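You operate a simulated robot arm through the tools that you are given. There is no shell and no other tool.

You run a simulated robot arm. Do the job below in one go: nothing can be reset, and whatever is moved stays where it is left.

Task
Set the controls near the top of the tool shelf. At the end: the mast torque dial is turned to 80; the mast direction switch is set to out; the adjuster lever is set to free; the cam lever is set to free; whatever was shut is shut again. Leave all else as you found it, and nothing knocked over. The adjuster lever goes to its stop. The cam lever goes to its stop.

Only the result counts: the job must be done as asked and must still hold three seconds after the hand-in. Knocking over, shifting, dropping, spilling or breaking anything else fails it.

Robot
A 7-joint arm with a two-finger parallel gripper, fixed in place. Base frame: the origin is on the floor under the middle of its stand, x ahead of it, y to its left, z up; the work surface is at about z = 864. Lengths are in mm, angles in degrees, forces in N, time in s.
It reaches about 1372 mm from its shoulder. Its first joint turns from -149.0 to 149.0 degrees. Payload 3.43 kg.
The TCP is the grasp point between the finger pads, 30 mm short of the fingertips. In the tool frame z runs along the fingers and y along their closing line. Largest opening 94 mm; finger width 28, thickness 10; the body of the gripper, 50 by 96 mm, starts 55 mm behind the TCP.
Orientation is told as [roll, pitch, yaw] about the base's x, y, z axes, in that order, counted from this pose: with the fingers straight down and closing along the base's y, the tool's x points along the base's -x, its y along +y and its z along -z.

Tools
- The arm moves only by the tool apply_moves. Its argument "deltas" is a list of rows, each a list of 7 numbers: the turn, a rotation vector about the base's x, y, z in rad, then the shift along the base's x, y, z in mm, then the opening in per cent of the stroke, from 0 (shut) to 100 (fully open). In form: [[ax, ay, az, x, y, z, claw], ...]. A call has 1 to 20 rows; each row is the pose to reach, as a shift and turn from the pose commanded when the call began. Each row takes 0.2 s and may step no farther than 50 mm and 8.6 degrees from the row before; otherwise, or with a gripper value out of range, the whole call is refused. Where a pose cannot be reached the arm comes as near as it can. A force on the tool above 40 N (or 10 N above the force at the start of the call, whichever is more), or a blocked arm, ends the call early, and 0.2 s more pass. The fingers move at their own pace (about 45 mm/s each) and stop on an object; they squeeze with about 29 N. The grip force told is the motor's: it shows also when the fingers shut on nothing. Time passes only in rows, and 0.2 s behind the last, so rows that repeat a pose let the fingers close. The reply holds the time, the measured pose of the TCP, the force on the tool along the base axes, the opening and the grip force, in the units named above and with some noise, with the torque about the TCP (base axes, N m) and any sound that the robot's microphone picked up, and new pictures: "views" is both (left out), scene, wrist or none.
- Cameras (640 x 400 px; columns grow to the right, rows downward): "scene" is fixed at [406.8, -667.6, 1536.1]; the picture's right is [0.65, -0.76, 0.00], its down [-0.51, -0.44, -0.74] and it looks along [0.56, 0.48, -0.67] (base axes); focal length 360 px, centre (320, 200). "wrist" rides on the gripper at [76, 14, -103] in the tool frame; the picture's right is [-0.18, 0.98, 0.00], its down [-0.75, -0.14, -0.64] and it looks along [-0.63, -0.12, 0.77] (tool axes); focal length 243 px, centre (320, 200). There is no depth. A picture from a camera that has moved, and an enlarged one, comes with that camera's place and axes in the base frame and with its lens. The place of the scene camera against the robot may be out by one fixed shift of up to 25 mm in any direction.
- zoom(camera, box): a new picture of the part [left, top, right, bottom] of that camera's present view, enlarged. No time passes.
- sign_off(): hands the job in; it is judged then, once.

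Nothing tells you positions but the pictures and the camera data. Unless the task says otherwise, let go and move clear before handing in.

The tools are called after "Emit:" as a command line: name --pt "numbers of a row" for each row, then --argument value for the rest, lists and objects as JSON in quotes. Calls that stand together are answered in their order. apply_moves: Moves the arm, as the interface text tells. Its arguments: {"type":"object","properties":{"deltas":{"type":"array"},"views":{"type":"string","enum":["both","scene","wrist","none"]}},"required":["deltas"]} The other tools are called the same way: zoom (camera, box) takes an enlarged picture of a part of a camera's view; sign_off () hands the job in.

At the start:

```text
t: 0.0
tcp_pos: [899.6, -408.4, 1185.0]
tool_rot: [0.0, 0.1, 0.0]
ft_force: [0.2, -0.6, 0.6]
wrist_torque: [-0.03, -0.01, 0.0]
width: 93.7
grip_force: 0.2
```

scene: 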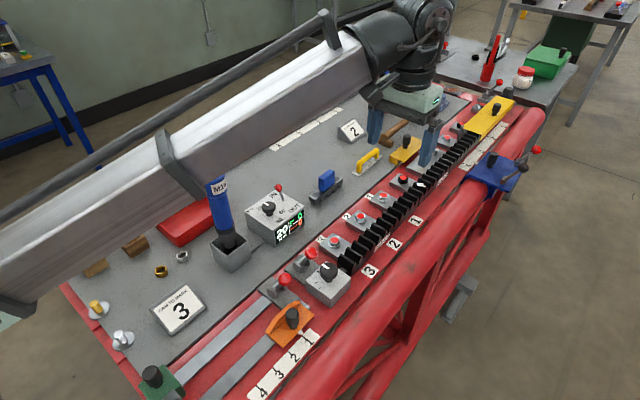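
wrist: 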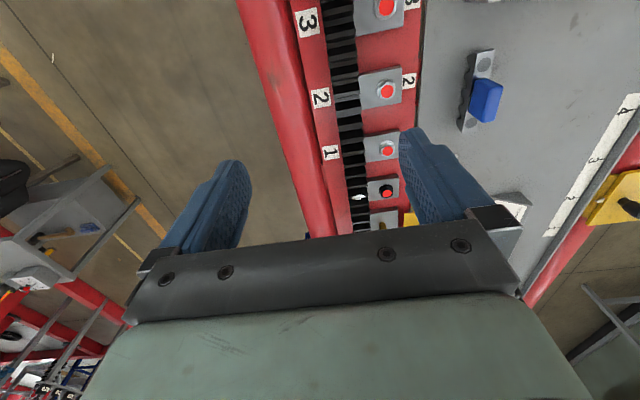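

I see a tool shelf with a row of controls, switch boxes with dials and levers along a red rail. I'll zoom in on parts of the picture to identify each of them before moving.

Emit:
zoom --camera "scene" --box '[220, 170, 360, 260]'

Emit:
zoom --camera "scene" --box '[240, 230, 380, 320]'

Emit:
zoom --camera "scene" --box '[100, 290, 340, 400]'

Emit:
zoom --camera "scene" --box '[330, 80, 550, 220]'

Emit:
zoom --camera "wrist" --box '[230, 0, 640, 250]'

```text
4.44 times, centred on (290, 215) of scene
camera zoom: at [406.8, -667.6, 1536.1], right [0.65, -0.76, 0.0], down [-0.51, -0.44, -0.74], along [0.56, 0.48, -0.67], focal length 1600 px, centre (453, 133)
```

zoom: 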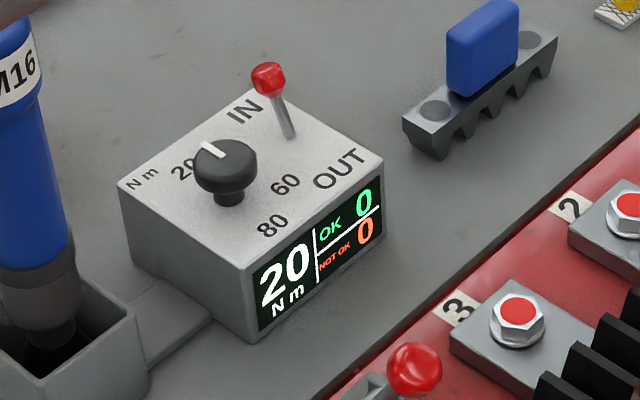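

```text
4.44 times, centred on (310, 275) of scene
camera zoom: at [406.8, -667.6, 1536.1], right [0.65, -0.76, 0.0], down [-0.51, -0.44, -0.74], along [0.56, 0.48, -0.67], focal length 1600 px, centre (364, -133)
```

zoom: 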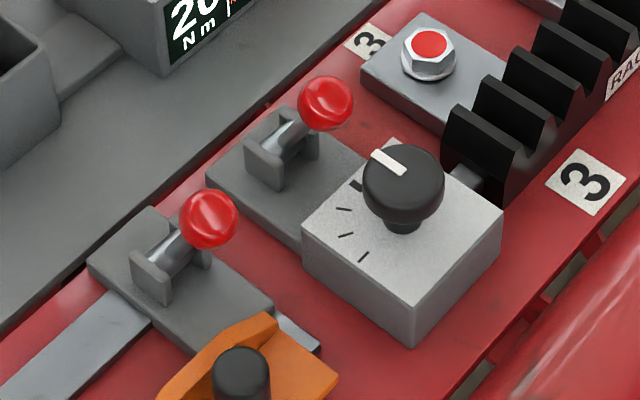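

```text
2.67 times, centred on (220, 345) of scene
camera zoom: at [406.8, -667.6, 1536.1], right [0.65, -0.76, 0.0], down [-0.51, -0.44, -0.74], along [0.56, 0.48, -0.67], focal length 960 px, centre (587, -187)
```

zoom: 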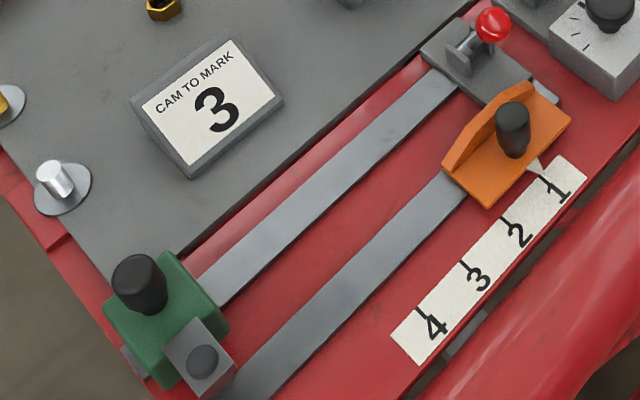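

```text
2.86 times, centred on (440, 150) of scene
camera zoom: at [406.8, -667.6, 1536.1], right [0.65, -0.76, 0.0], down [-0.51, -0.44, -0.74], along [0.56, 0.48, -0.67], focal length 1029 px, centre (-23, 343)
```

zoom: 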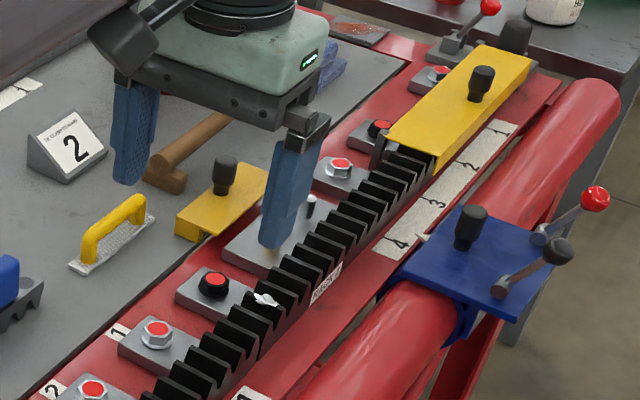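

```text
1.56 times, centred on (435, 125) of wrist
camera zoom: at [822.5, -393.3, 1286.2], right [0.18, 0.98, 0.0], down [0.75, -0.14, 0.64], along [0.63, -0.12, -0.77], focal length 379 px, centre (140, 317)
```

zoom: 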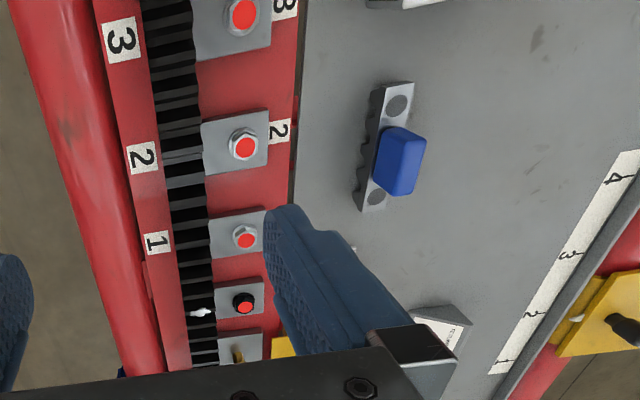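

The box with the 20–80 dial and IN/OUT toggle is the mast tester; several red-ball levers exist, and I need to find out which are "adjuster" and "cam". I'll zoom harder on the cards and levers.

Emit:
zoom --camera "scene" --box '[330, 110, 380, 150]'

Emit:
zoom --camera "scene" --box '[440, 80, 550, 200]'

Emit:
zoom --camera "scene" --box '[255, 235, 325, 310]'

Emit:
zoom --camera "scene" --box '[60, 200, 260, 340]'

Emit:
zoom --camera "wrist" --box '[0, 100, 200, 400]'

Emit:
zoom --camera "wrist" --box '[480, 100, 640, 300]'

```text
10.00 times, centred on (355, 130) of scene
camera zoom: at [406.8, -667.6, 1536.1], right [0.65, -0.76, 0.0], down [-0.51, -0.44, -0.74], along [0.56, 0.48, -0.67], focal length 3601 px, centre (-30, 900)
```

zoom: 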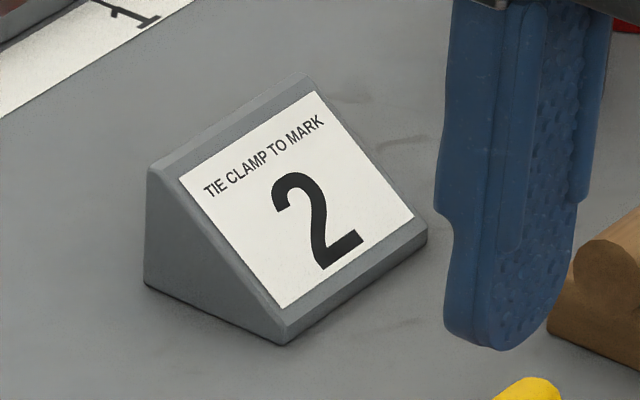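

```text
3.33 times, centred on (495, 140) of scene
camera zoom: at [406.8, -667.6, 1536.1], right [0.65, -0.76, 0.0], down [-0.51, -0.44, -0.74], along [0.56, 0.48, -0.67], focal length 1200 px, centre (-263, 400)
```

zoom: 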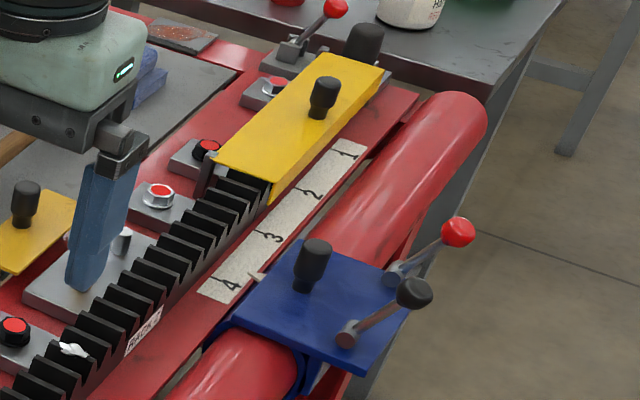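

```text
5.33 times, centred on (290, 272) of scene
camera zoom: at [406.8, -667.6, 1536.1], right [0.65, -0.76, 0.0], down [-0.51, -0.44, -0.74], along [0.56, 0.48, -0.67], focal length 1920 px, centre (480, -187)
```

zoom: 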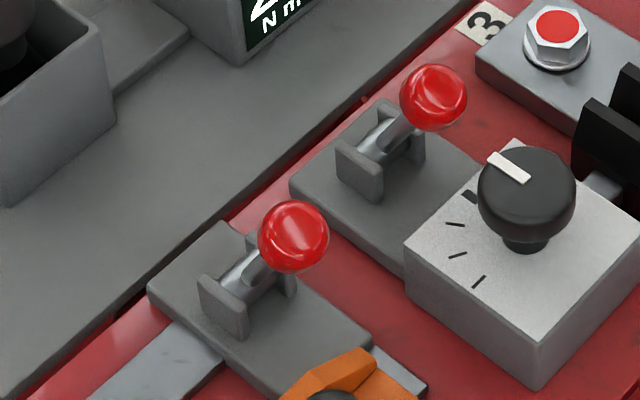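

```text
2.86 times, centred on (160, 270) of scene
camera zoom: at [406.8, -667.6, 1536.1], right [0.65, -0.76, 0.0], down [-0.51, -0.44, -0.74], along [0.56, 0.48, -0.67], focal length 1029 px, centre (777, 0)
```

zoom: 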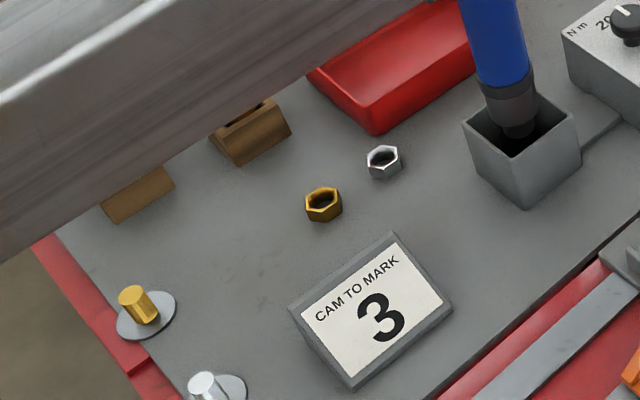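

```text
1.33 times, centred on (100, 250) of wrist
camera zoom: at [822.5, -393.3, 1286.2], right [0.18, 0.98, 0.0], down [0.75, -0.14, 0.64], along [0.63, -0.12, -0.77], focal length 324 px, centre (613, 133)
```

zoom: 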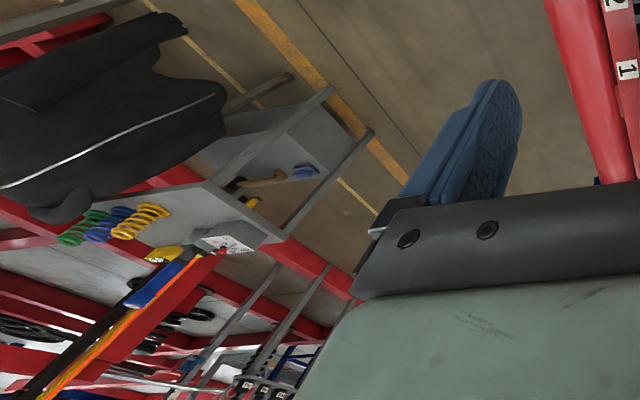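

```text
2.00 times, centred on (560, 200) of wrist
camera zoom: at [822.5, -393.3, 1286.2], right [0.18, 0.98, 0.0], down [0.75, -0.14, 0.64], along [0.63, -0.12, -0.77], focal length 485 px, centre (-160, 200)
```

zoom: 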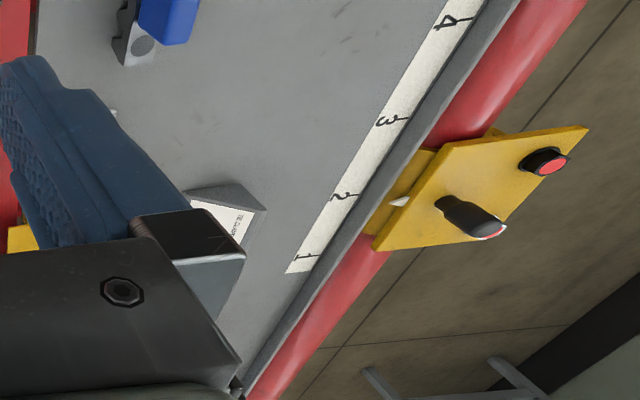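

I'll check the label on the blue tool and the far right-hand levers, then raise the arm for a survey.

Emit:
zoom --camera "scene" --box '[200, 165, 250, 215]'

Emit:
zoom --camera "scene" --box '[500, 20, 640, 100]'

Emit:
zoom --camera "scene" --box '[0, 0, 120, 120]'

Emit:
zoom --camera "scene" --box '[460, 130, 560, 220]'

Emit:
zoom --camera "scene" --box '[455, 30, 555, 100]'

```text
8.00 times, centred on (225, 190) of scene
camera zoom: at [406.8, -667.6, 1536.1], right [0.65, -0.76, 0.0], down [-0.51, -0.44, -0.74], along [0.56, 0.48, -0.67], focal length 2881 px, centre (1080, 280)
```

zoom: 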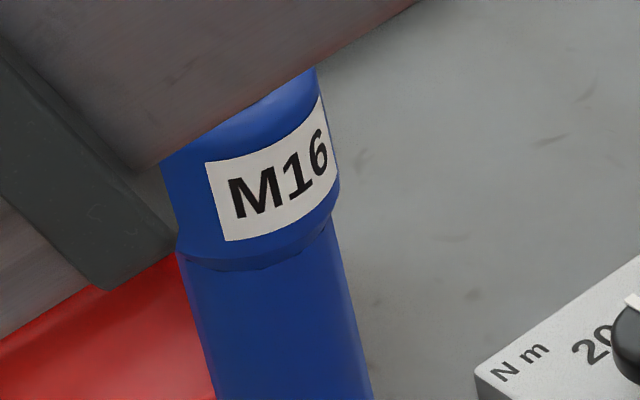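

```text
4.57 times, centred on (570, 60) of scene
camera zoom: at [406.8, -667.6, 1536.1], right [0.65, -0.76, 0.0], down [-0.51, -0.44, -0.74], along [0.56, 0.48, -0.67], focal length 1646 px, centre (-823, 840)
```

zoom: 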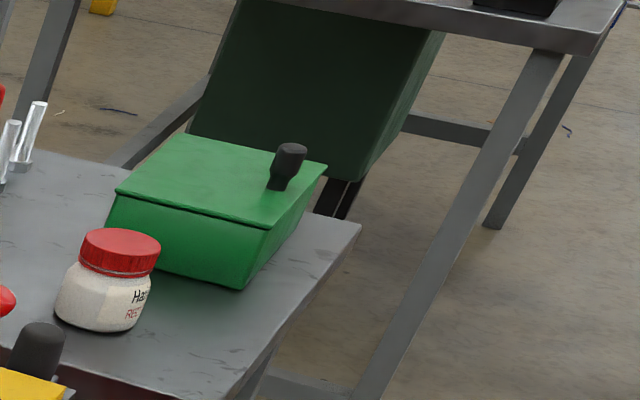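

```text
3.33 times, centred on (60, 60) of scene
camera zoom: at [406.8, -667.6, 1536.1], right [0.65, -0.76, 0.0], down [-0.51, -0.44, -0.74], along [0.56, 0.48, -0.67], focal length 1200 px, centre (1187, 667)
```

zoom: 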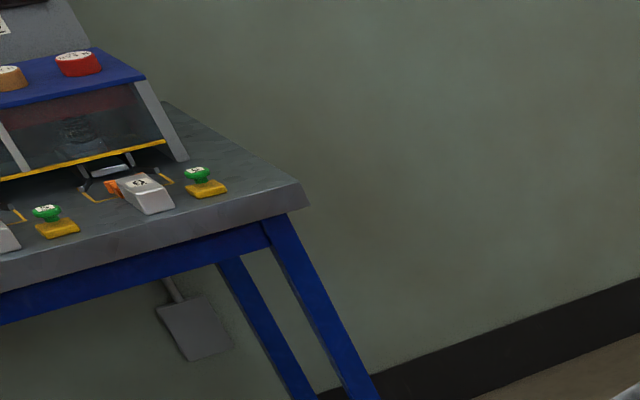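

```text
4.44 times, centred on (510, 175) of scene
camera zoom: at [406.8, -667.6, 1536.1], right [0.65, -0.76, 0.0], down [-0.51, -0.44, -0.74], along [0.56, 0.48, -0.67], focal length 1600 px, centre (-524, 311)
```

zoom: 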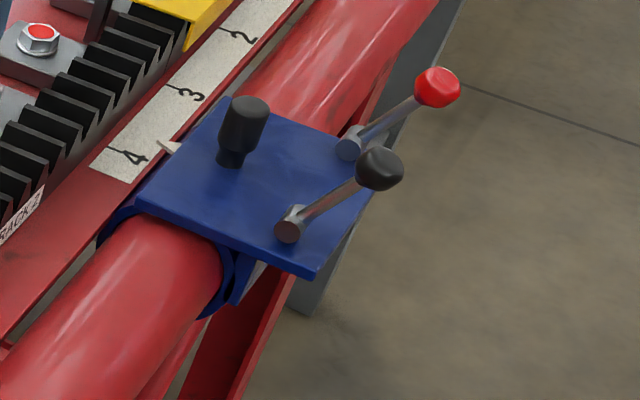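

```text
5.71 times, centred on (505, 65) of scene
camera zoom: at [406.8, -667.6, 1536.1], right [0.65, -0.76, 0.0], down [-0.51, -0.44, -0.74], along [0.56, 0.48, -0.67], focal length 2058 px, centre (-737, 971)
```

zoom: 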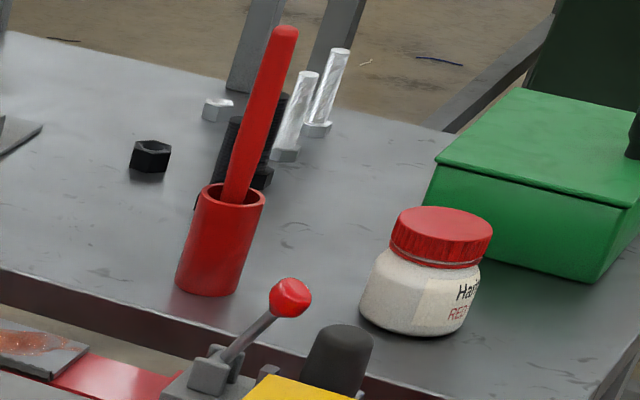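

The mast box is near (810, -180), and two red-ball levers are near (690, -330) and (770, -330). I'll raise the arm and draw it back to get the wrist camera over this area so I can read labels.

Emit:
apply_moves --pt "0 0 0 0 0 50 100" --pt "0 0 0 0 0 100 100" --pt "0 0 0 0 0 130 100" --pt "0 0 0 -48 0 130 100" --pt "0 0 0 -96 0 130 100" --pt "0 0 0 -144 0 130 100" --pt "0 0 0 -192 0 130 100" --pt "0 0 0 -240 0 130 100" --pt "0 0 0 -288 0 130 100" --pt "0 0 0 -336 0 130 100" --pt "0 0 0 -336 0 130 100"

```text
t: 0.5
tcp_pos: [902.9, -408.0, 1238.3]
tool_rot: [-0.3, -0.7, 0.0]
ft_force: [8.0, -2.5, -14.4]
wrist_torque: [0.0, -0.08, 0.01]
width: 94.0
grip_force: 0.0
out of reach, approached as far as the arm can: row 2
stopped in row 2: the force on the tool passed its limit at 64 N (the readings are from after the stop); the commanded pose is now the measured one
camera wrist: at [824.6, -392.5, 1338.5], right [0.18, 0.98, 0.0], down [0.74, -0.14, 0.65], along [0.64, -0.12, -0.76], focal length 243 px, centre (320, 200)
```

scene: 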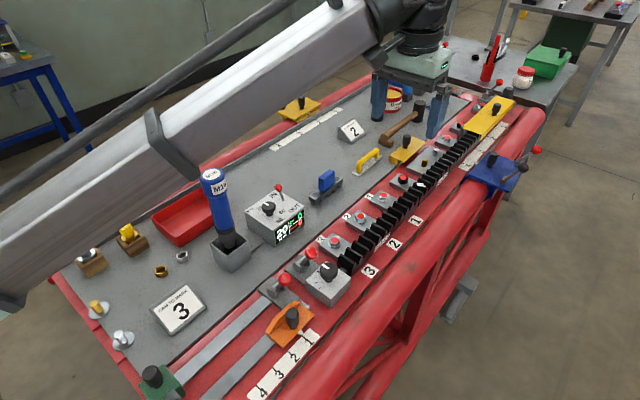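
wrist: 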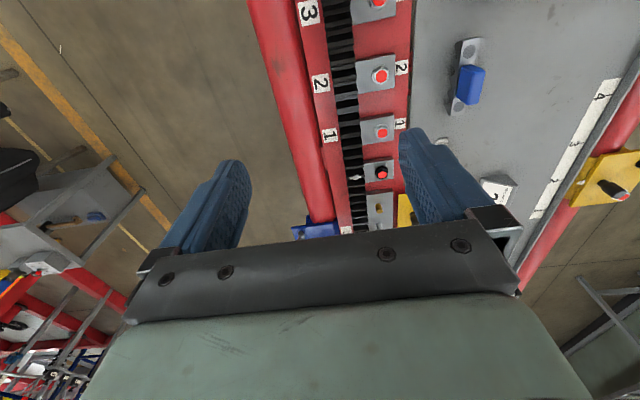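

The upward move was stopped at the reach limit. I'll draw back along x more gently at the present height.

Emit:
apply_moves --pt "0 0 0 -10 0 0 100" --pt "0 0 0 -30 0 0 100" --pt "0 0 0 -60 0 0 100" --pt "0 0 0 -90 0 0 100" --pt "0 0 0 -120 0 10 100" --pt "0 0 0 -150 0 20 100" --pt "0 0 0 -180 0 30 100" --pt "0 0 0 -210 0 40 100" --pt "0 0 0 -240 0 50 100" --pt "0 0 0 -270 0 60 100" --pt "0 0 0 -300 0 70 100" --pt "0 0 0 -330 0 70 100" --pt "0 0 0 -340 0 70 100"

```text
t: 0.9
tcp_pos: [891.8, -408.5, 1237.8]
tool_rot: [-0.3, -1.1, -0.2]
ft_force: [7.3, -2.0, -12.6]
wrist_torque: [0.02, -0.16, 0.02]
width: 93.7
grip_force: 0.0
stopped in row 2: the force on the tool passed its limit at 47 N (the readings are from after the stop); the commanded pose is now the measured one
camera wrist: at [812.3, -392.6, 1338.4], right [0.19, 0.98, 0.0], down [0.74, -0.14, 0.66], along [0.65, -0.12, -0.75], focal length 243 px, centre (320, 200)
```

scene: 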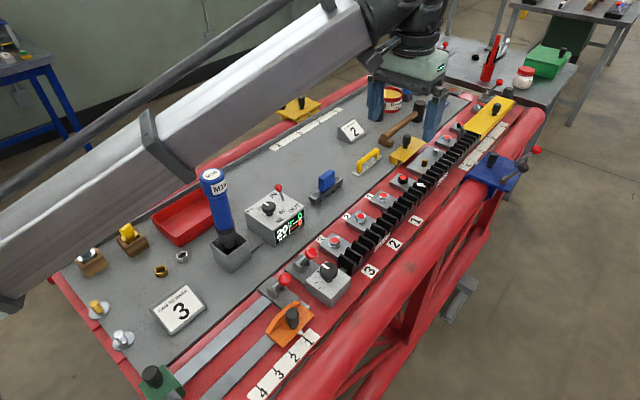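
wrist: 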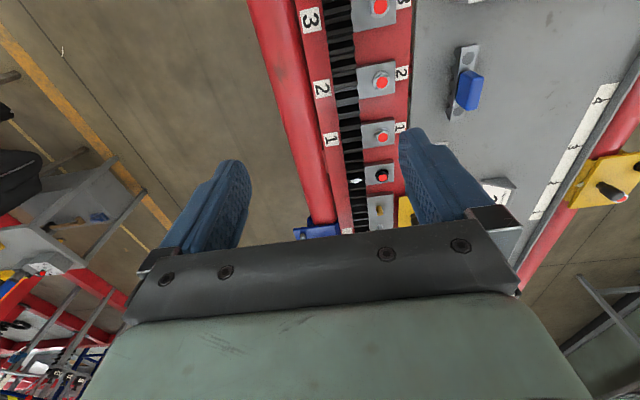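

The readings suggest the arm is nearly stretched straight (swings rather than contact). I'll let it settle, then lower and back off in small steps.

Emit:
apply_moves --pt "0 0 0 0 0 0 100" --pt "0 0 0 0 0 -3 100" --pt "0 0 0 -3 0 -8 100" --pt "0 0 0 -8 0 -14 100" --pt "0 0 0 -15 0 -20 100" --pt "0 0 0 -25 0 -25 100" --pt "0 0 0 -37 0 -28 100" --pt "0 0 0 -52 0 -30 100" --pt "0 0 0 -70 0 -30 100" --pt "0 0 0 -90 0 -30 100" --pt "0 0 0 -112 0 -30 100" --pt "0 0 0 -136 0 -30 100" --views "none"

```text
t: 3.2
tcp_pos: [799.3, -410.4, 1208.9]
tool_rot: [-0.5, -1.5, -0.3]
ft_force: [5.1, -3.6, -11.3]
wrist_torque: [0.29, -0.18, 0.22]
width: 94.0
grip_force: 0.1
stopped in row 11: the force on the tool passed its limit at 47 N (the readings are from after the stop); the commanded pose is now the measured one
```

I'll pause to see whether the force reading is real contact or just motion.

Emit:
apply_moves --pt "0 0 0 0 0 0 100" --pt "0 0 0 0 0 0 100" --pt "0 0 0 0 0 0 100" --pt "0 0 0 0 0 0 100"

```text
t: 4.2
tcp_pos: [799.2, -411.5, 1207.8]
tool_rot: [-0.4, -1.3, -0.2]
ft_force: [8.9, -5.8, -20.7]
wrist_torque: [0.08, -0.53, 0.17]
width: 94.3
grip_force: 0.1
camera wrist: at [720.2, -394.8, 1308.9], right [0.19, 0.98, 0.0], down [0.74, -0.14, 0.66], along [0.65, -0.13, -0.75], focal length 243 px, centre (320, 200)
```

scene: 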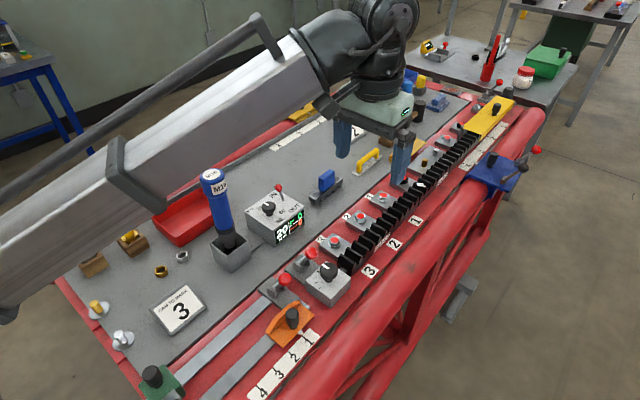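
wrist: 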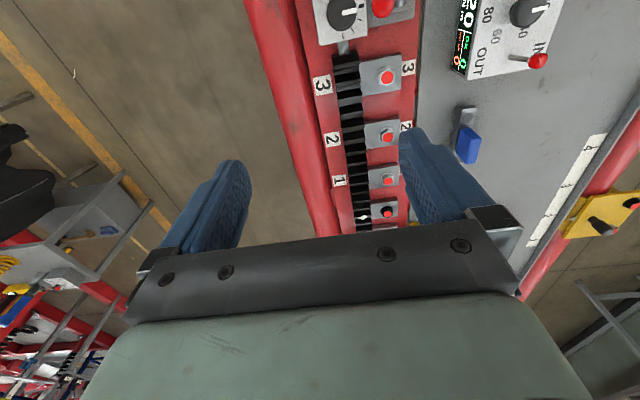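

There is a steady ~22 N pull on the tool at rest that wasn't there at the start. I'll make a small test move down and watch how the force changes.

Emit:
apply_moves --pt "0 0 0 0 0 -3 100" --pt "0 0 0 0 0 -6 100" --pt "0 0 0 0 0 -10 100" --pt "0 0 0 0 0 -10 100" --pt "0 0 0 0 0 -10 100" --views "none"

Emit:
zoom --camera "scene" --box '[300, 0, 460, 200]'

```text
t: 5.4
tcp_pos: [799.9, -412.1, 1197.9]
tool_rot: [-0.3, -1.4, -0.4]
ft_force: [-0.1, 0.1, 0.6]
wrist_torque: [0.01, 0.0, 0.01]
width: 93.9
grip_force: 0.1
```

```text
2.00 times, centred on (380, 100) of scene
camera zoom: at [406.8, -667.6, 1536.1], right [0.65, -0.76, 0.0], down [-0.51, -0.44, -0.74], along [0.56, 0.48, -0.67], focal length 720 px, centre (200, 400)
```

zoom: 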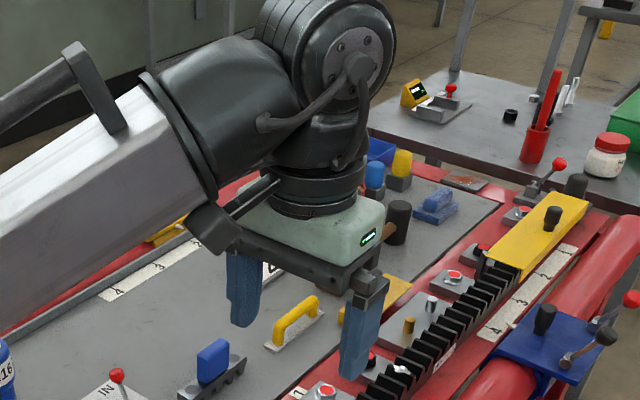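

The push vanished on lowering 10 mm, so it was most likely the hand touching the forearm (wrist folded too far). I'll move back while tilting the fingers forward, keeping clear, to survey the near controls.

Emit:
apply_moves --pt "0 -0.03 0 0 0 -5 100" --pt "0 -0.07 0 0 0 -10 100" --pt "0 -0.11 0 -5 0 -15 100" --pt "0 -0.15 0 -12 0 -20 100" --pt "0 -0.19 0 -22 0 -25 100" --pt "0 -0.23 0 -34 0 -30 100" --pt "0 -0.27 0 -48 0 -35 100" --pt "0 -0.3 0 -64 0 -38 100" --pt "0 -0.32 0 -80 0 -40 100" --pt "0 -0.34 0 -96 0 -40 100" --pt "0 -0.36 0 -112 0 -40 100" --pt "0 -0.38 0 -128 0 -40 100" --pt "0 -0.4 0 -144 0 -40 100" --pt "0 -0.4 0 -160 0 -40 100" --pt "0 -0.4 0 -175 0 -40 100" --pt "0 -0.4 0 -188 0 -40 100" --pt "0 -0.4 0 -195 0 -40 100" --pt "0 -0.4 0 -198 0 -40 100"

```text
t: 9.2
tcp_pos: [601.9, -410.0, 1158.9]
tool_rot: [-0.3, -24.3, -0.4]
ft_force: [0.2, 0.8, 0.2]
wrist_torque: [-0.01, 0.01, -0.01]
width: 94.1
grip_force: 0.0
camera wrist: at [488.9, -394.3, 1220.8], right [0.18, 0.98, 0.07], down [0.42, -0.14, 0.9], along [0.89, -0.13, -0.44], focal length 243 px, centre (320, 200)
```

scene: 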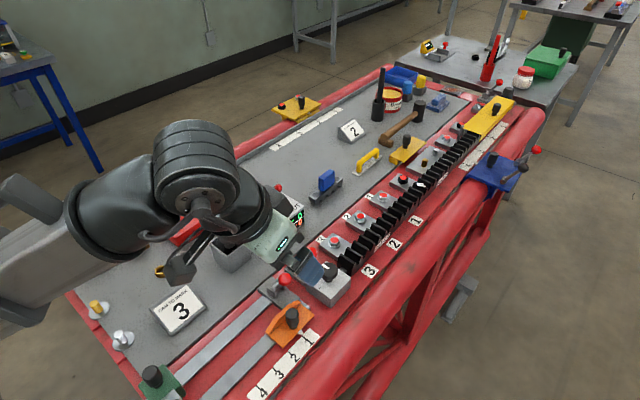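
wrist: 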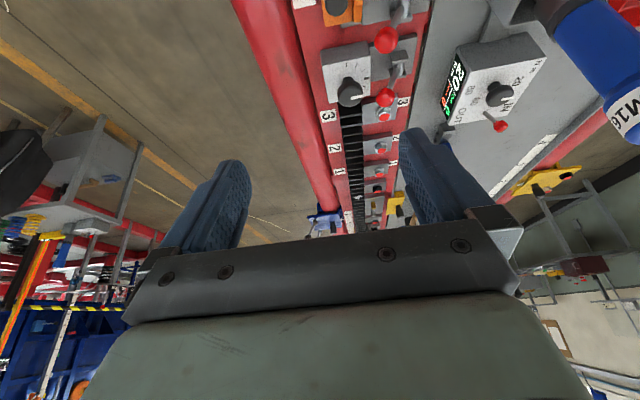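

The tilt relieved the force. Now I'll zoom both cameras to read labels on the far controls and the near levers.

Emit:
zoom --camera "wrist" --box '[290, 0, 450, 110]'

Emit:
zoom --camera "wrist" --box '[420, 0, 640, 160]'

Emit:
zoom --camera "scene" --box '[360, 40, 480, 130]'

Emit:
zoom --camera "scene" --box '[360, 120, 470, 210]'

Emit:
zoom --camera "scene" --box '[430, 80, 550, 170]'

Emit:
zoom --camera "scene" --box '[250, 80, 360, 170]'

```text
3.64 times, centred on (370, 55) of wrist
camera zoom: at [488.9, -394.3, 1220.8], right [0.18, 0.98, 0.07], down [0.42, -0.14, 0.9], along [0.89, -0.13, -0.44], focal length 882 px, centre (138, 727)
```

zoom: 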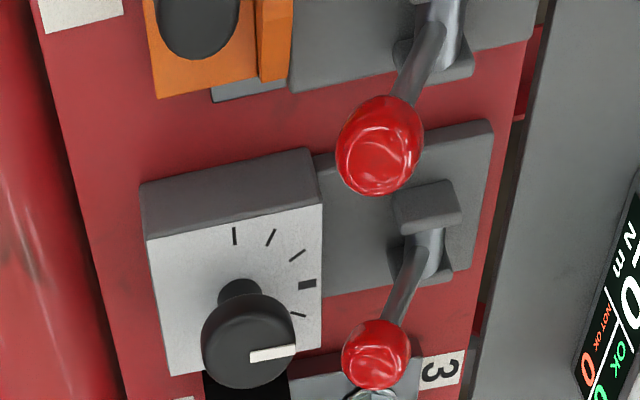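

```text
2.50 times, centred on (530, 80) of wrist
camera zoom: at [488.9, -394.3, 1220.8], right [0.18, 0.98, 0.07], down [0.42, -0.14, 0.9], along [0.89, -0.13, -0.44], focal length 606 px, centre (-205, 500)
```

zoom: 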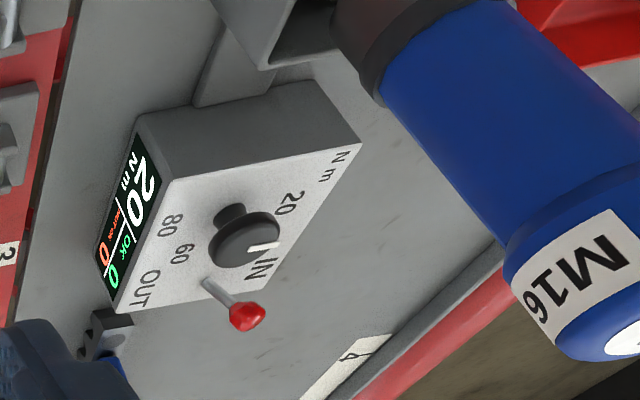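

```text
4.44 times, centred on (420, 85) of scene
camera zoom: at [406.8, -667.6, 1536.1], right [0.65, -0.76, 0.0], down [-0.51, -0.44, -0.74], along [0.56, 0.48, -0.67], focal length 1600 px, centre (-124, 711)
```

zoom: 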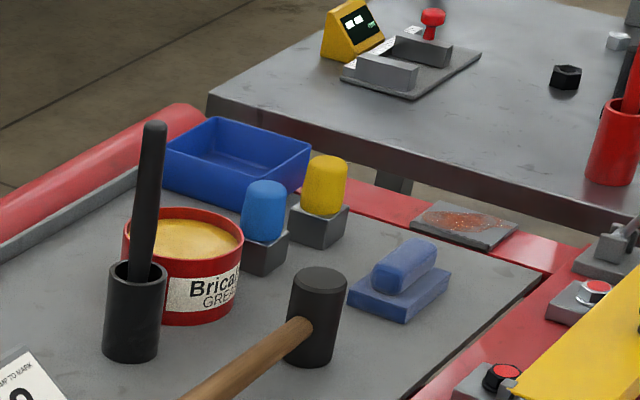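

```text
4.44 times, centred on (415, 165) of scene
camera zoom: at [406.8, -667.6, 1536.1], right [0.65, -0.76, 0.0], down [-0.51, -0.44, -0.74], along [0.56, 0.48, -0.67], focal length 1600 px, centre (-102, 356)
```

zoom: 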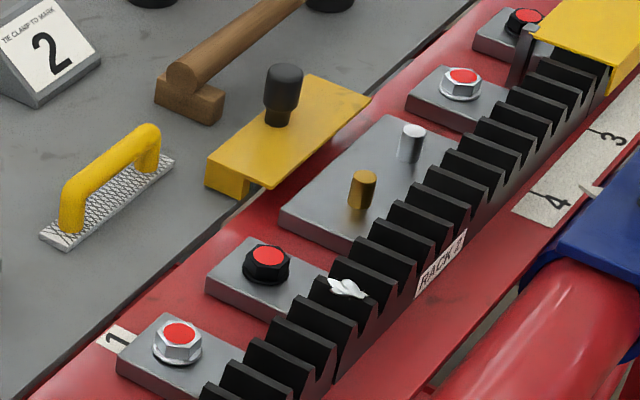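

```text
4.44 times, centred on (490, 125) of scene
camera zoom: at [406.8, -667.6, 1536.1], right [0.65, -0.76, 0.0], down [-0.51, -0.44, -0.74], along [0.56, 0.48, -0.67], focal length 1600 px, centre (-436, 533)
```

zoom: 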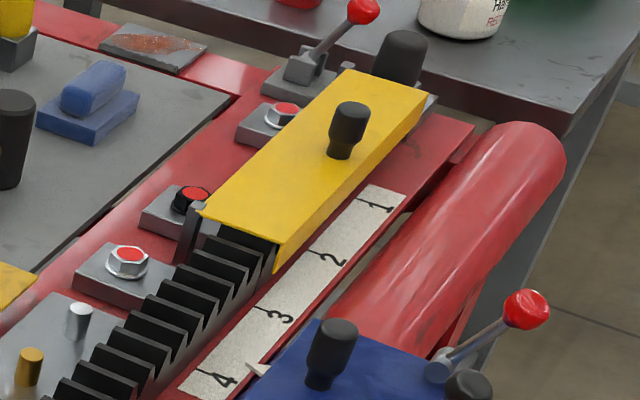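

```text
4.44 times, centred on (305, 125) of scene
camera zoom: at [406.8, -667.6, 1536.1], right [0.65, -0.76, 0.0], down [-0.51, -0.44, -0.74], along [0.56, 0.48, -0.67], focal length 1600 px, centre (387, 533)
```

zoom: 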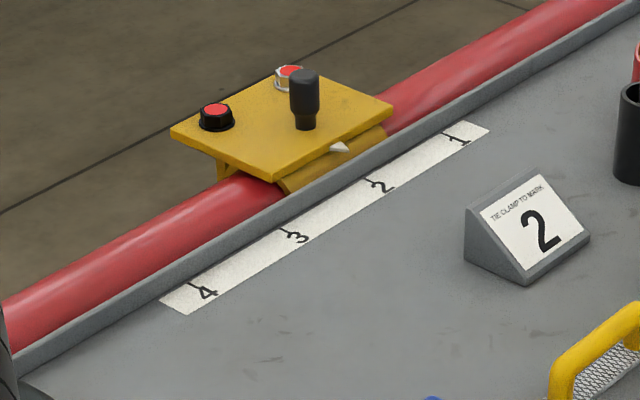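

The mast box (20–80 dial, IN/OUT toggle) is clear. The blue-carriage levers and the far lever are beyond reach, so the two near red-ball levers must be the adjuster and cam levers; I'll zoom right in for LOCK/FREE markings.

Emit:
zoom --camera "scene" --box '[255, 262, 305, 305]'

Emit:
zoom --camera "scene" --box '[120, 350, 220, 400]'

Emit:
zoom --camera "scene" --box '[250, 290, 330, 350]'

Emit:
zoom --camera "wrist" --box '[330, 0, 430, 70]'

Emit:
zoom --camera "wrist" --box '[340, 60, 440, 130]'

```text
9.30 times, centred on (280, 284) of scene
camera zoom: at [406.8, -667.6, 1536.1], right [0.65, -0.76, 0.0], down [-0.51, -0.44, -0.74], along [0.56, 0.48, -0.67], focal length 3350 px, centre (692, -577)
```

zoom: 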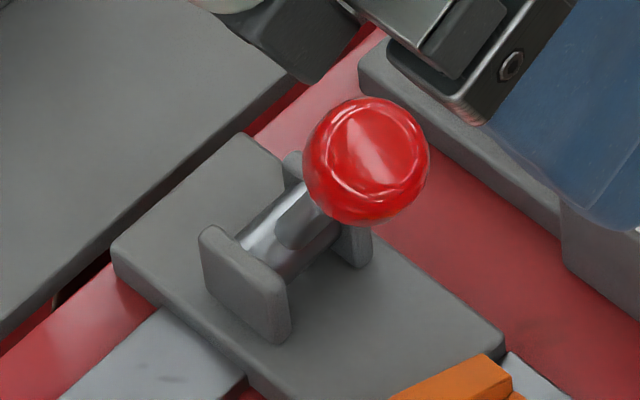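

```text
6.40 times, centred on (170, 375) of scene
camera zoom: at [406.8, -667.6, 1536.1], right [0.65, -0.76, 0.0], down [-0.51, -0.44, -0.74], along [0.56, 0.48, -0.67], focal length 2304 px, centre (1280, -920)
```

zoom: 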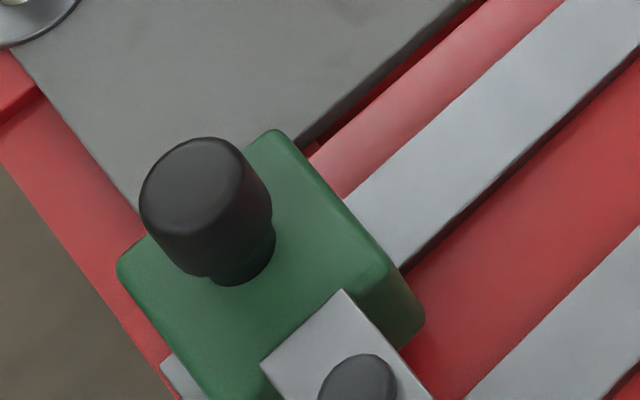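

```text
6.67 times, centred on (290, 320) of scene
camera zoom: at [406.8, -667.6, 1536.1], right [0.65, -0.76, 0.0], down [-0.51, -0.44, -0.74], along [0.56, 0.48, -0.67], focal length 2401 px, centre (520, -600)
```

zoom: 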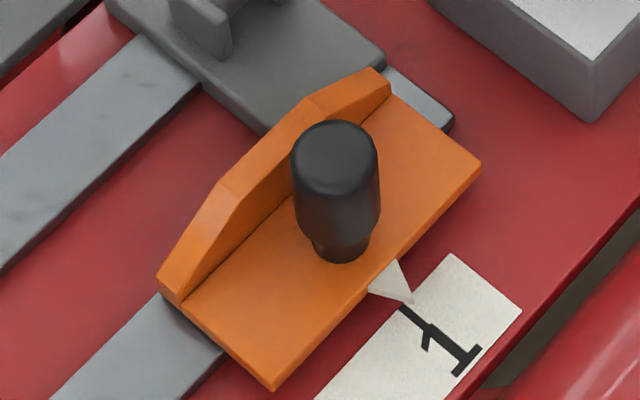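

```text
5.71 times, centred on (380, 35) of wrist
camera zoom: at [488.9, -394.3, 1220.8], right [0.18, 0.98, 0.07], down [0.42, -0.14, 0.9], along [0.89, -0.13, -0.44], focal length 1386 px, centre (-23, 1143)
```

zoom: 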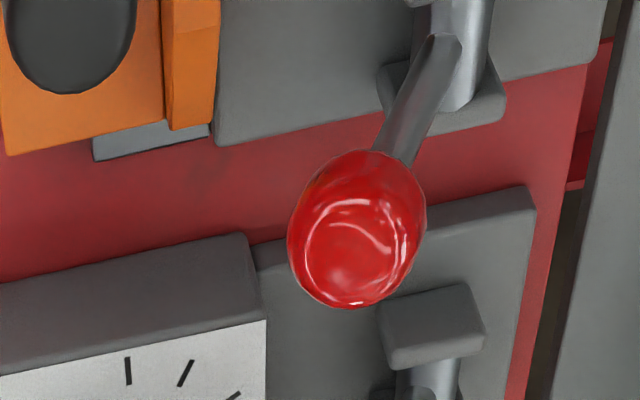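

```text
5.71 times, centred on (390, 95) of wrist
camera zoom: at [488.9, -394.3, 1220.8], right [0.18, 0.98, 0.07], down [0.42, -0.14, 0.9], along [0.89, -0.13, -0.44], focal length 1386 px, centre (-80, 800)
```

zoom: 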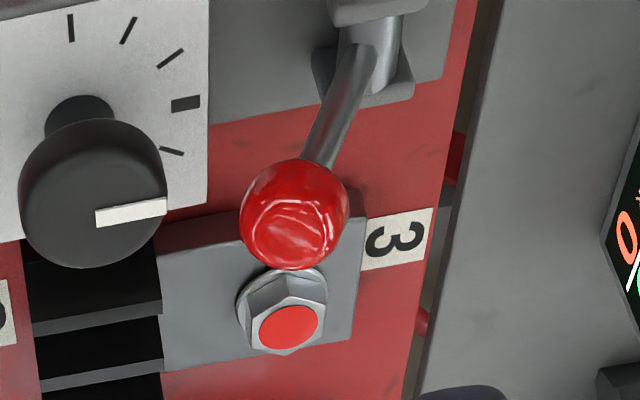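

No LOCK/FREE text is visible on the plates from these angles; both levers lean about 27° toward -y. I'll lower the camera and tilt it down for a closer look at the levers from above.

Emit:
apply_moves --pt "0 0 0 0 5 -8 100" --pt "0 0.02 0 -2 12 -18 100" --pt "0 0.04 0 -4 20 -30 100" --pt "0 0.07 0 -6 30 -42 100" --pt "0 0.1 0 -8 40 -54 100" --pt "0 0.13 0 -10 50 -64 100" --pt "0 0.16 0 -10 58 -72 100" --pt "0 0.19 0 -10 64 -78 100" --pt "0 0.2 0 -10 68 -80 100" --pt "0 0.2 0 -10 70 -80 100"

```text
t: 11.4
tcp_pos: [592.3, -341.4, 1079.0]
tool_rot: [-0.3, -12.7, -0.4]
ft_force: [0.2, 0.1, 0.4]
wrist_torque: [0.0, -0.01, -0.04]
width: 94.0
grip_force: 0.1
camera wrist: at [493.6, -325.0, 1161.3], right [0.19, 0.98, 0.04], down [0.59, -0.14, 0.79], along [0.78, -0.13, -0.61], focal length 243 px, centre (320, 200)
```

scene: 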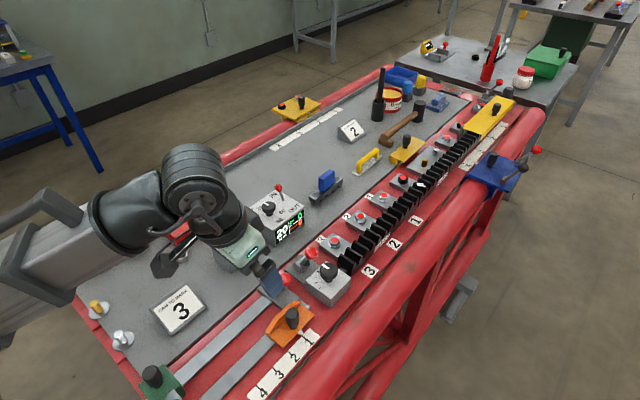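
wrist: 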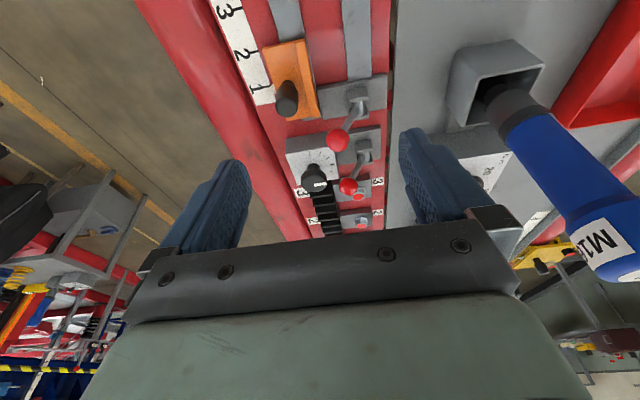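

The hand is well placed. I'll zoom the wrist view on the levers.

Emit:
zoom --camera "wrist" --box '[280, 60, 400, 220]'

Emit:
zoom --camera "wrist" --box '[310, 70, 390, 130]'

Emit:
zoom --camera "wrist" --box '[310, 120, 390, 180]'

```text
2.50 times, centred on (340, 140) of wrist
camera zoom: at [493.6, -325.0, 1161.3], right [0.19, 0.98, 0.04], down [0.59, -0.14, 0.79], along [0.78, -0.13, -0.61], focal length 606 px, centre (270, 350)
```

zoom: 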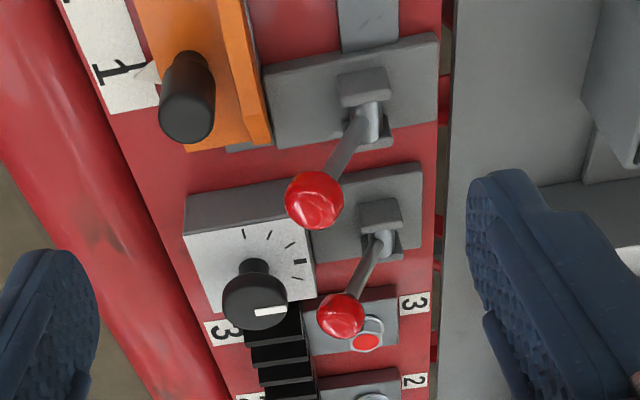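

```text
6.67 times, centred on (350, 100) of wrist
camera zoom: at [493.6, -325.0, 1161.3], right [0.19, 0.98, 0.04], down [0.59, -0.14, 0.79], along [0.78, -0.13, -0.61], focal length 1618 px, centre (120, 867)
```

zoom: 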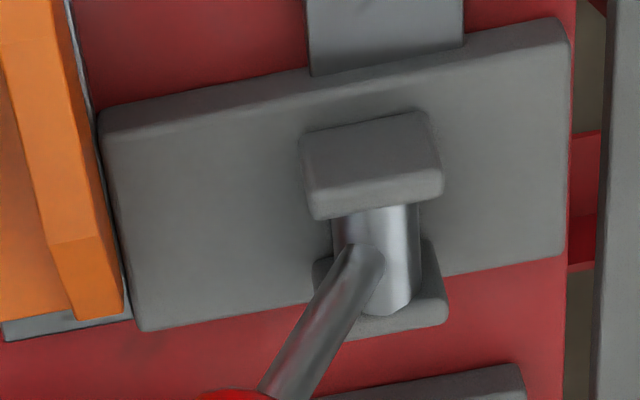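

```text
6.67 times, centred on (350, 150) of wrist
camera zoom: at [493.6, -325.0, 1161.3], right [0.19, 0.98, 0.04], down [0.59, -0.14, 0.79], along [0.78, -0.13, -0.61], focal length 1618 px, centre (120, 533)
```

zoom: 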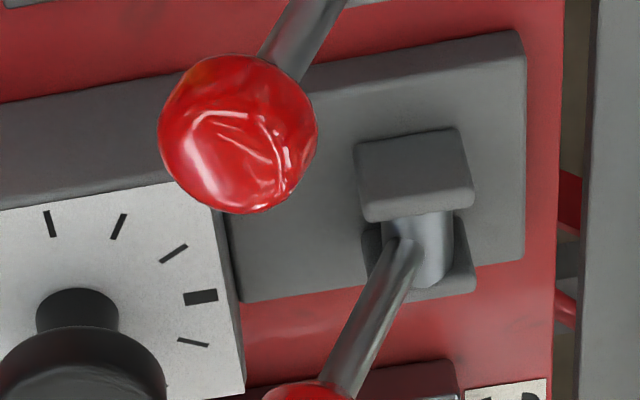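

No text marks the lever ends, but both levers pivot about an axle along x and lean toward -y against what looks like their locked end. From two wrist views I place the balls at about (672, -331, 941) and (758, -327, 938). I'll turn the hand 90° about its own axis so the fingers close along x.

Emit:
apply_moves --pt "-0.011 0 0.05 0 0 0 80" --pt "-0.033 0 0.146 0 0 0 60" --pt "-0.055 0 0.244 0 0 0 55" --pt "-0.077 0 0.341 0 0 0 55" --pt "-0.099 0 0.439 0 0 0 55" --pt "-0.121 0 0.536 0 0 0 55" --pt "-0.143 0 0.634 0 0 0 55" --pt "-0.165 0 0.731 0 0 0 55" --pt "-0.187 0 0.829 0 0 0 55" --pt "-0.209 0 0.926 0 0 0 55" --pt "-0.231 0 1.024 0 0 0 55" --pt "-0.253 0 1.121 0 0 0 55" --pt "-0.275 0 1.219 0 0 0 55" --pt "-0.297 0 1.316 0 0 0 55" --pt "-0.319 0 1.414 0 0 0 55" --pt "-0.335 0 1.485 0 0 0 55" --pt "-0.345 0 1.532 0 0 0 55" --pt "-0.345 0 1.532 0 0 0 55"

```text
t: 15.2
tcp_pos: [591.7, -341.2, 1078.0]
tool_rot: [-13.0, -0.1, 89.7]
ft_force: [0.3, 0.2, 0.0]
wrist_torque: [-0.01, -0.02, 0.02]
width: 51.7
grip_force: 0.2
camera wrist: at [553.6, -416.8, 1174.4], right [-0.96, 0.19, -0.22], down [0.0, 0.75, 0.66], along [0.29, 0.63, -0.72], focal length 243 px, centre (320, 200)
```

scene: 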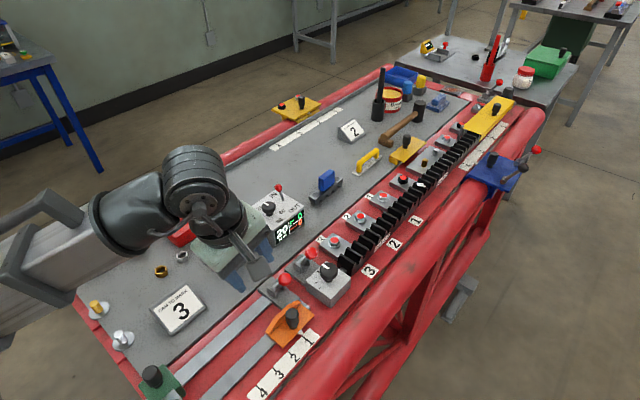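
wrist: 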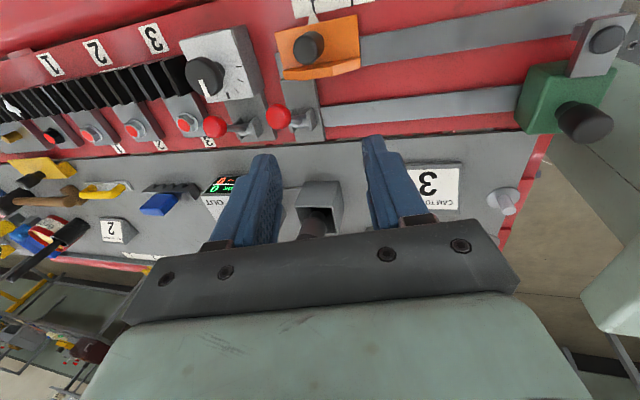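

The yaw worked and the camera now sees the levers from the -y side. I'll zoom to triangulate the balls and check for marks.

Emit:
zoom --camera "wrist" --box '[170, 70, 330, 170]'

Emit:
zoom --camera "wrist" --box '[500, 10, 640, 150]'

Emit:
zoom --camera "wrist" --box '[0, 90, 260, 290]'

```text
4.00 times, centred on (250, 120) of wrist
camera zoom: at [553.6, -416.8, 1174.4], right [-0.96, 0.19, -0.22], down [0.0, 0.75, 0.66], along [0.29, 0.63, -0.72], focal length 970 px, centre (600, 520)
```

zoom: 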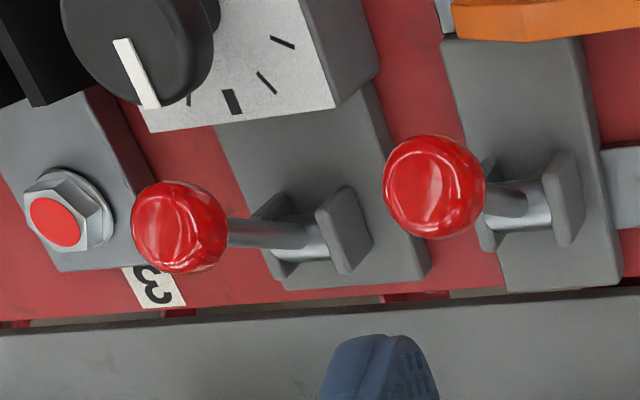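

```text
2.86 times, centred on (570, 80) of wrist
camera zoom: at [553.6, -416.8, 1174.4], right [-0.96, 0.19, -0.22], down [0.0, 0.75, 0.66], along [0.29, 0.63, -0.72], focal length 693 px, centre (-394, 543)
```

zoom: 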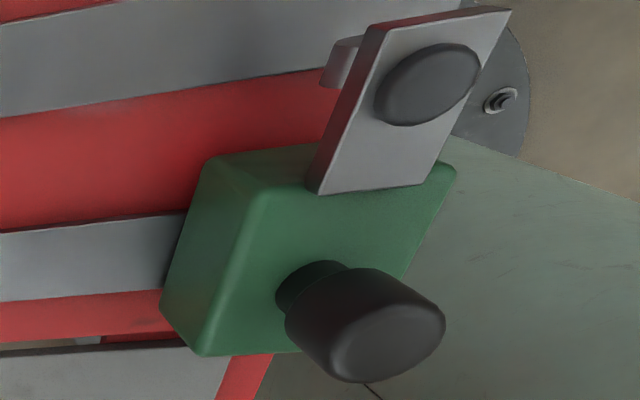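

```text
2.00 times, centred on (130, 190) of wrist
camera zoom: at [553.6, -416.8, 1174.4], right [-0.96, 0.19, -0.22], down [0.0, 0.75, 0.66], along [0.29, 0.63, -0.72], focal length 485 px, centre (700, 220)
```

zoom: 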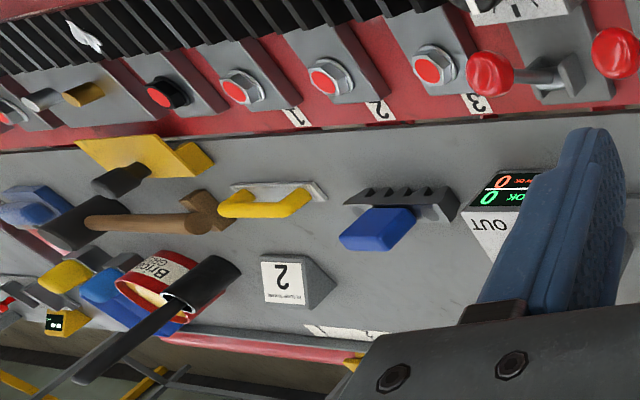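

Triangulated: ball L1 ≈ (668, -331, 945), axle ≈ (668, -302, 890), lean ≈ 28° toward -y; ball L2 ≈ (749, -328, 946). I'll move above L1 and straighten the hand.

Emit:
apply_moves --pt "0 0.01 0 4 0 -2 55" --pt "0 0.03 0 12 1 -6 55" --pt "0 0.06 0 24 3 -12 55" --pt "0 0.09 0 38 5 -19 55" --pt "0 0.12 0 52 7 -26 55" --pt "0 0.14 0 64 9 -32 55" --pt "0 0.15 0 72 10 -36 55" --pt "0 0.16 0 76 10 -38 55" --pt "0 0.16 0 76 10 -38 55"

```text
t: 17.2
tcp_pos: [666.8, -331.3, 1040.7]
tool_rot: [-3.9, -0.2, 89.6]
ft_force: [0.3, -0.2, -0.1]
wrist_torque: [0.01, -0.02, 0.03]
width: 52.0
grip_force: 0.0
camera wrist: at [644.8, -407.2, 1140.7], right [-0.98, 0.19, -0.07], down [0.1, 0.75, 0.65], along [0.17, 0.63, -0.76], focal length 243 px, centre (320, 200)
```

scene: 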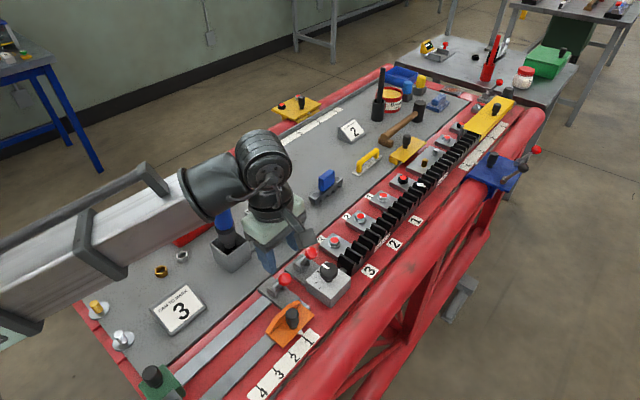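
wrist: 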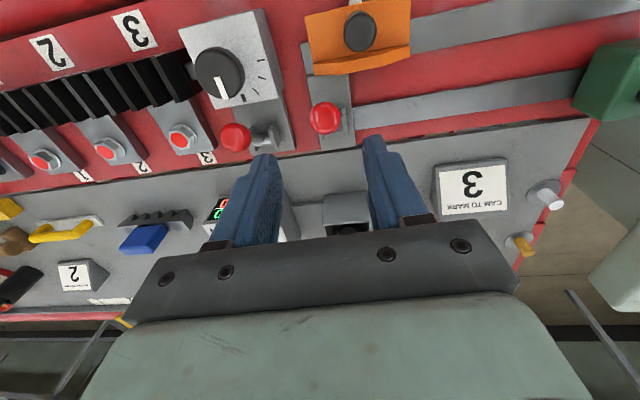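

The ball position is confirmed at (668, -331, 945). I'll descend around the L1 ball with the fingers partly open.

Emit:
apply_moves --pt "0 0 0 0.5 0 -10 55" --pt "0 0 0 1 0 -25 55" --pt "0 0 0 1 0 -42 55" --pt "0 0 0 1 0 -58 55" --pt "0 0 0 1 0 -72 55" --pt "0 0 0 1 0 -82 55" --pt "0 0 0 1 0 -87 55" --pt "0 0 0 1 0 -87 55"

```text
t: 19.0
tcp_pos: [668.5, -330.4, 953.2]
tool_rot: [-3.9, -0.2, 89.6]
ft_force: [-0.3, 0.1, -0.9]
wrist_torque: [0.04, 0.01, 0.0]
width: 51.8
grip_force: 0.1
camera wrist: at [646.4, -406.3, 1054.8], right [-0.98, 0.19, -0.07], down [0.1, 0.75, 0.65], along [0.17, 0.63, -0.76], focal length 243 px, centre (320, 200)
```

scene: 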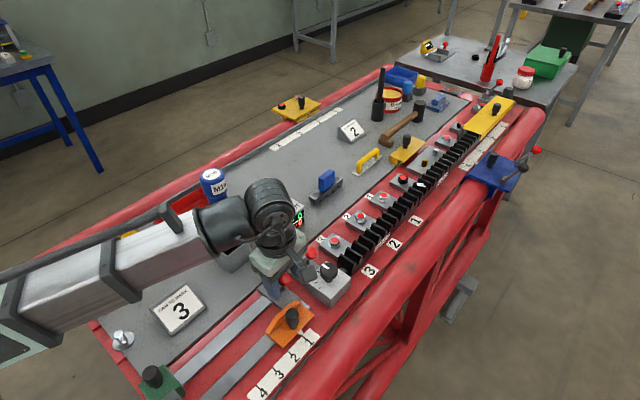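
wrist: 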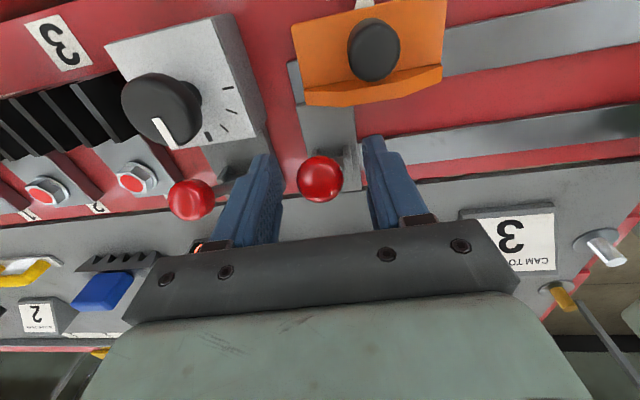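

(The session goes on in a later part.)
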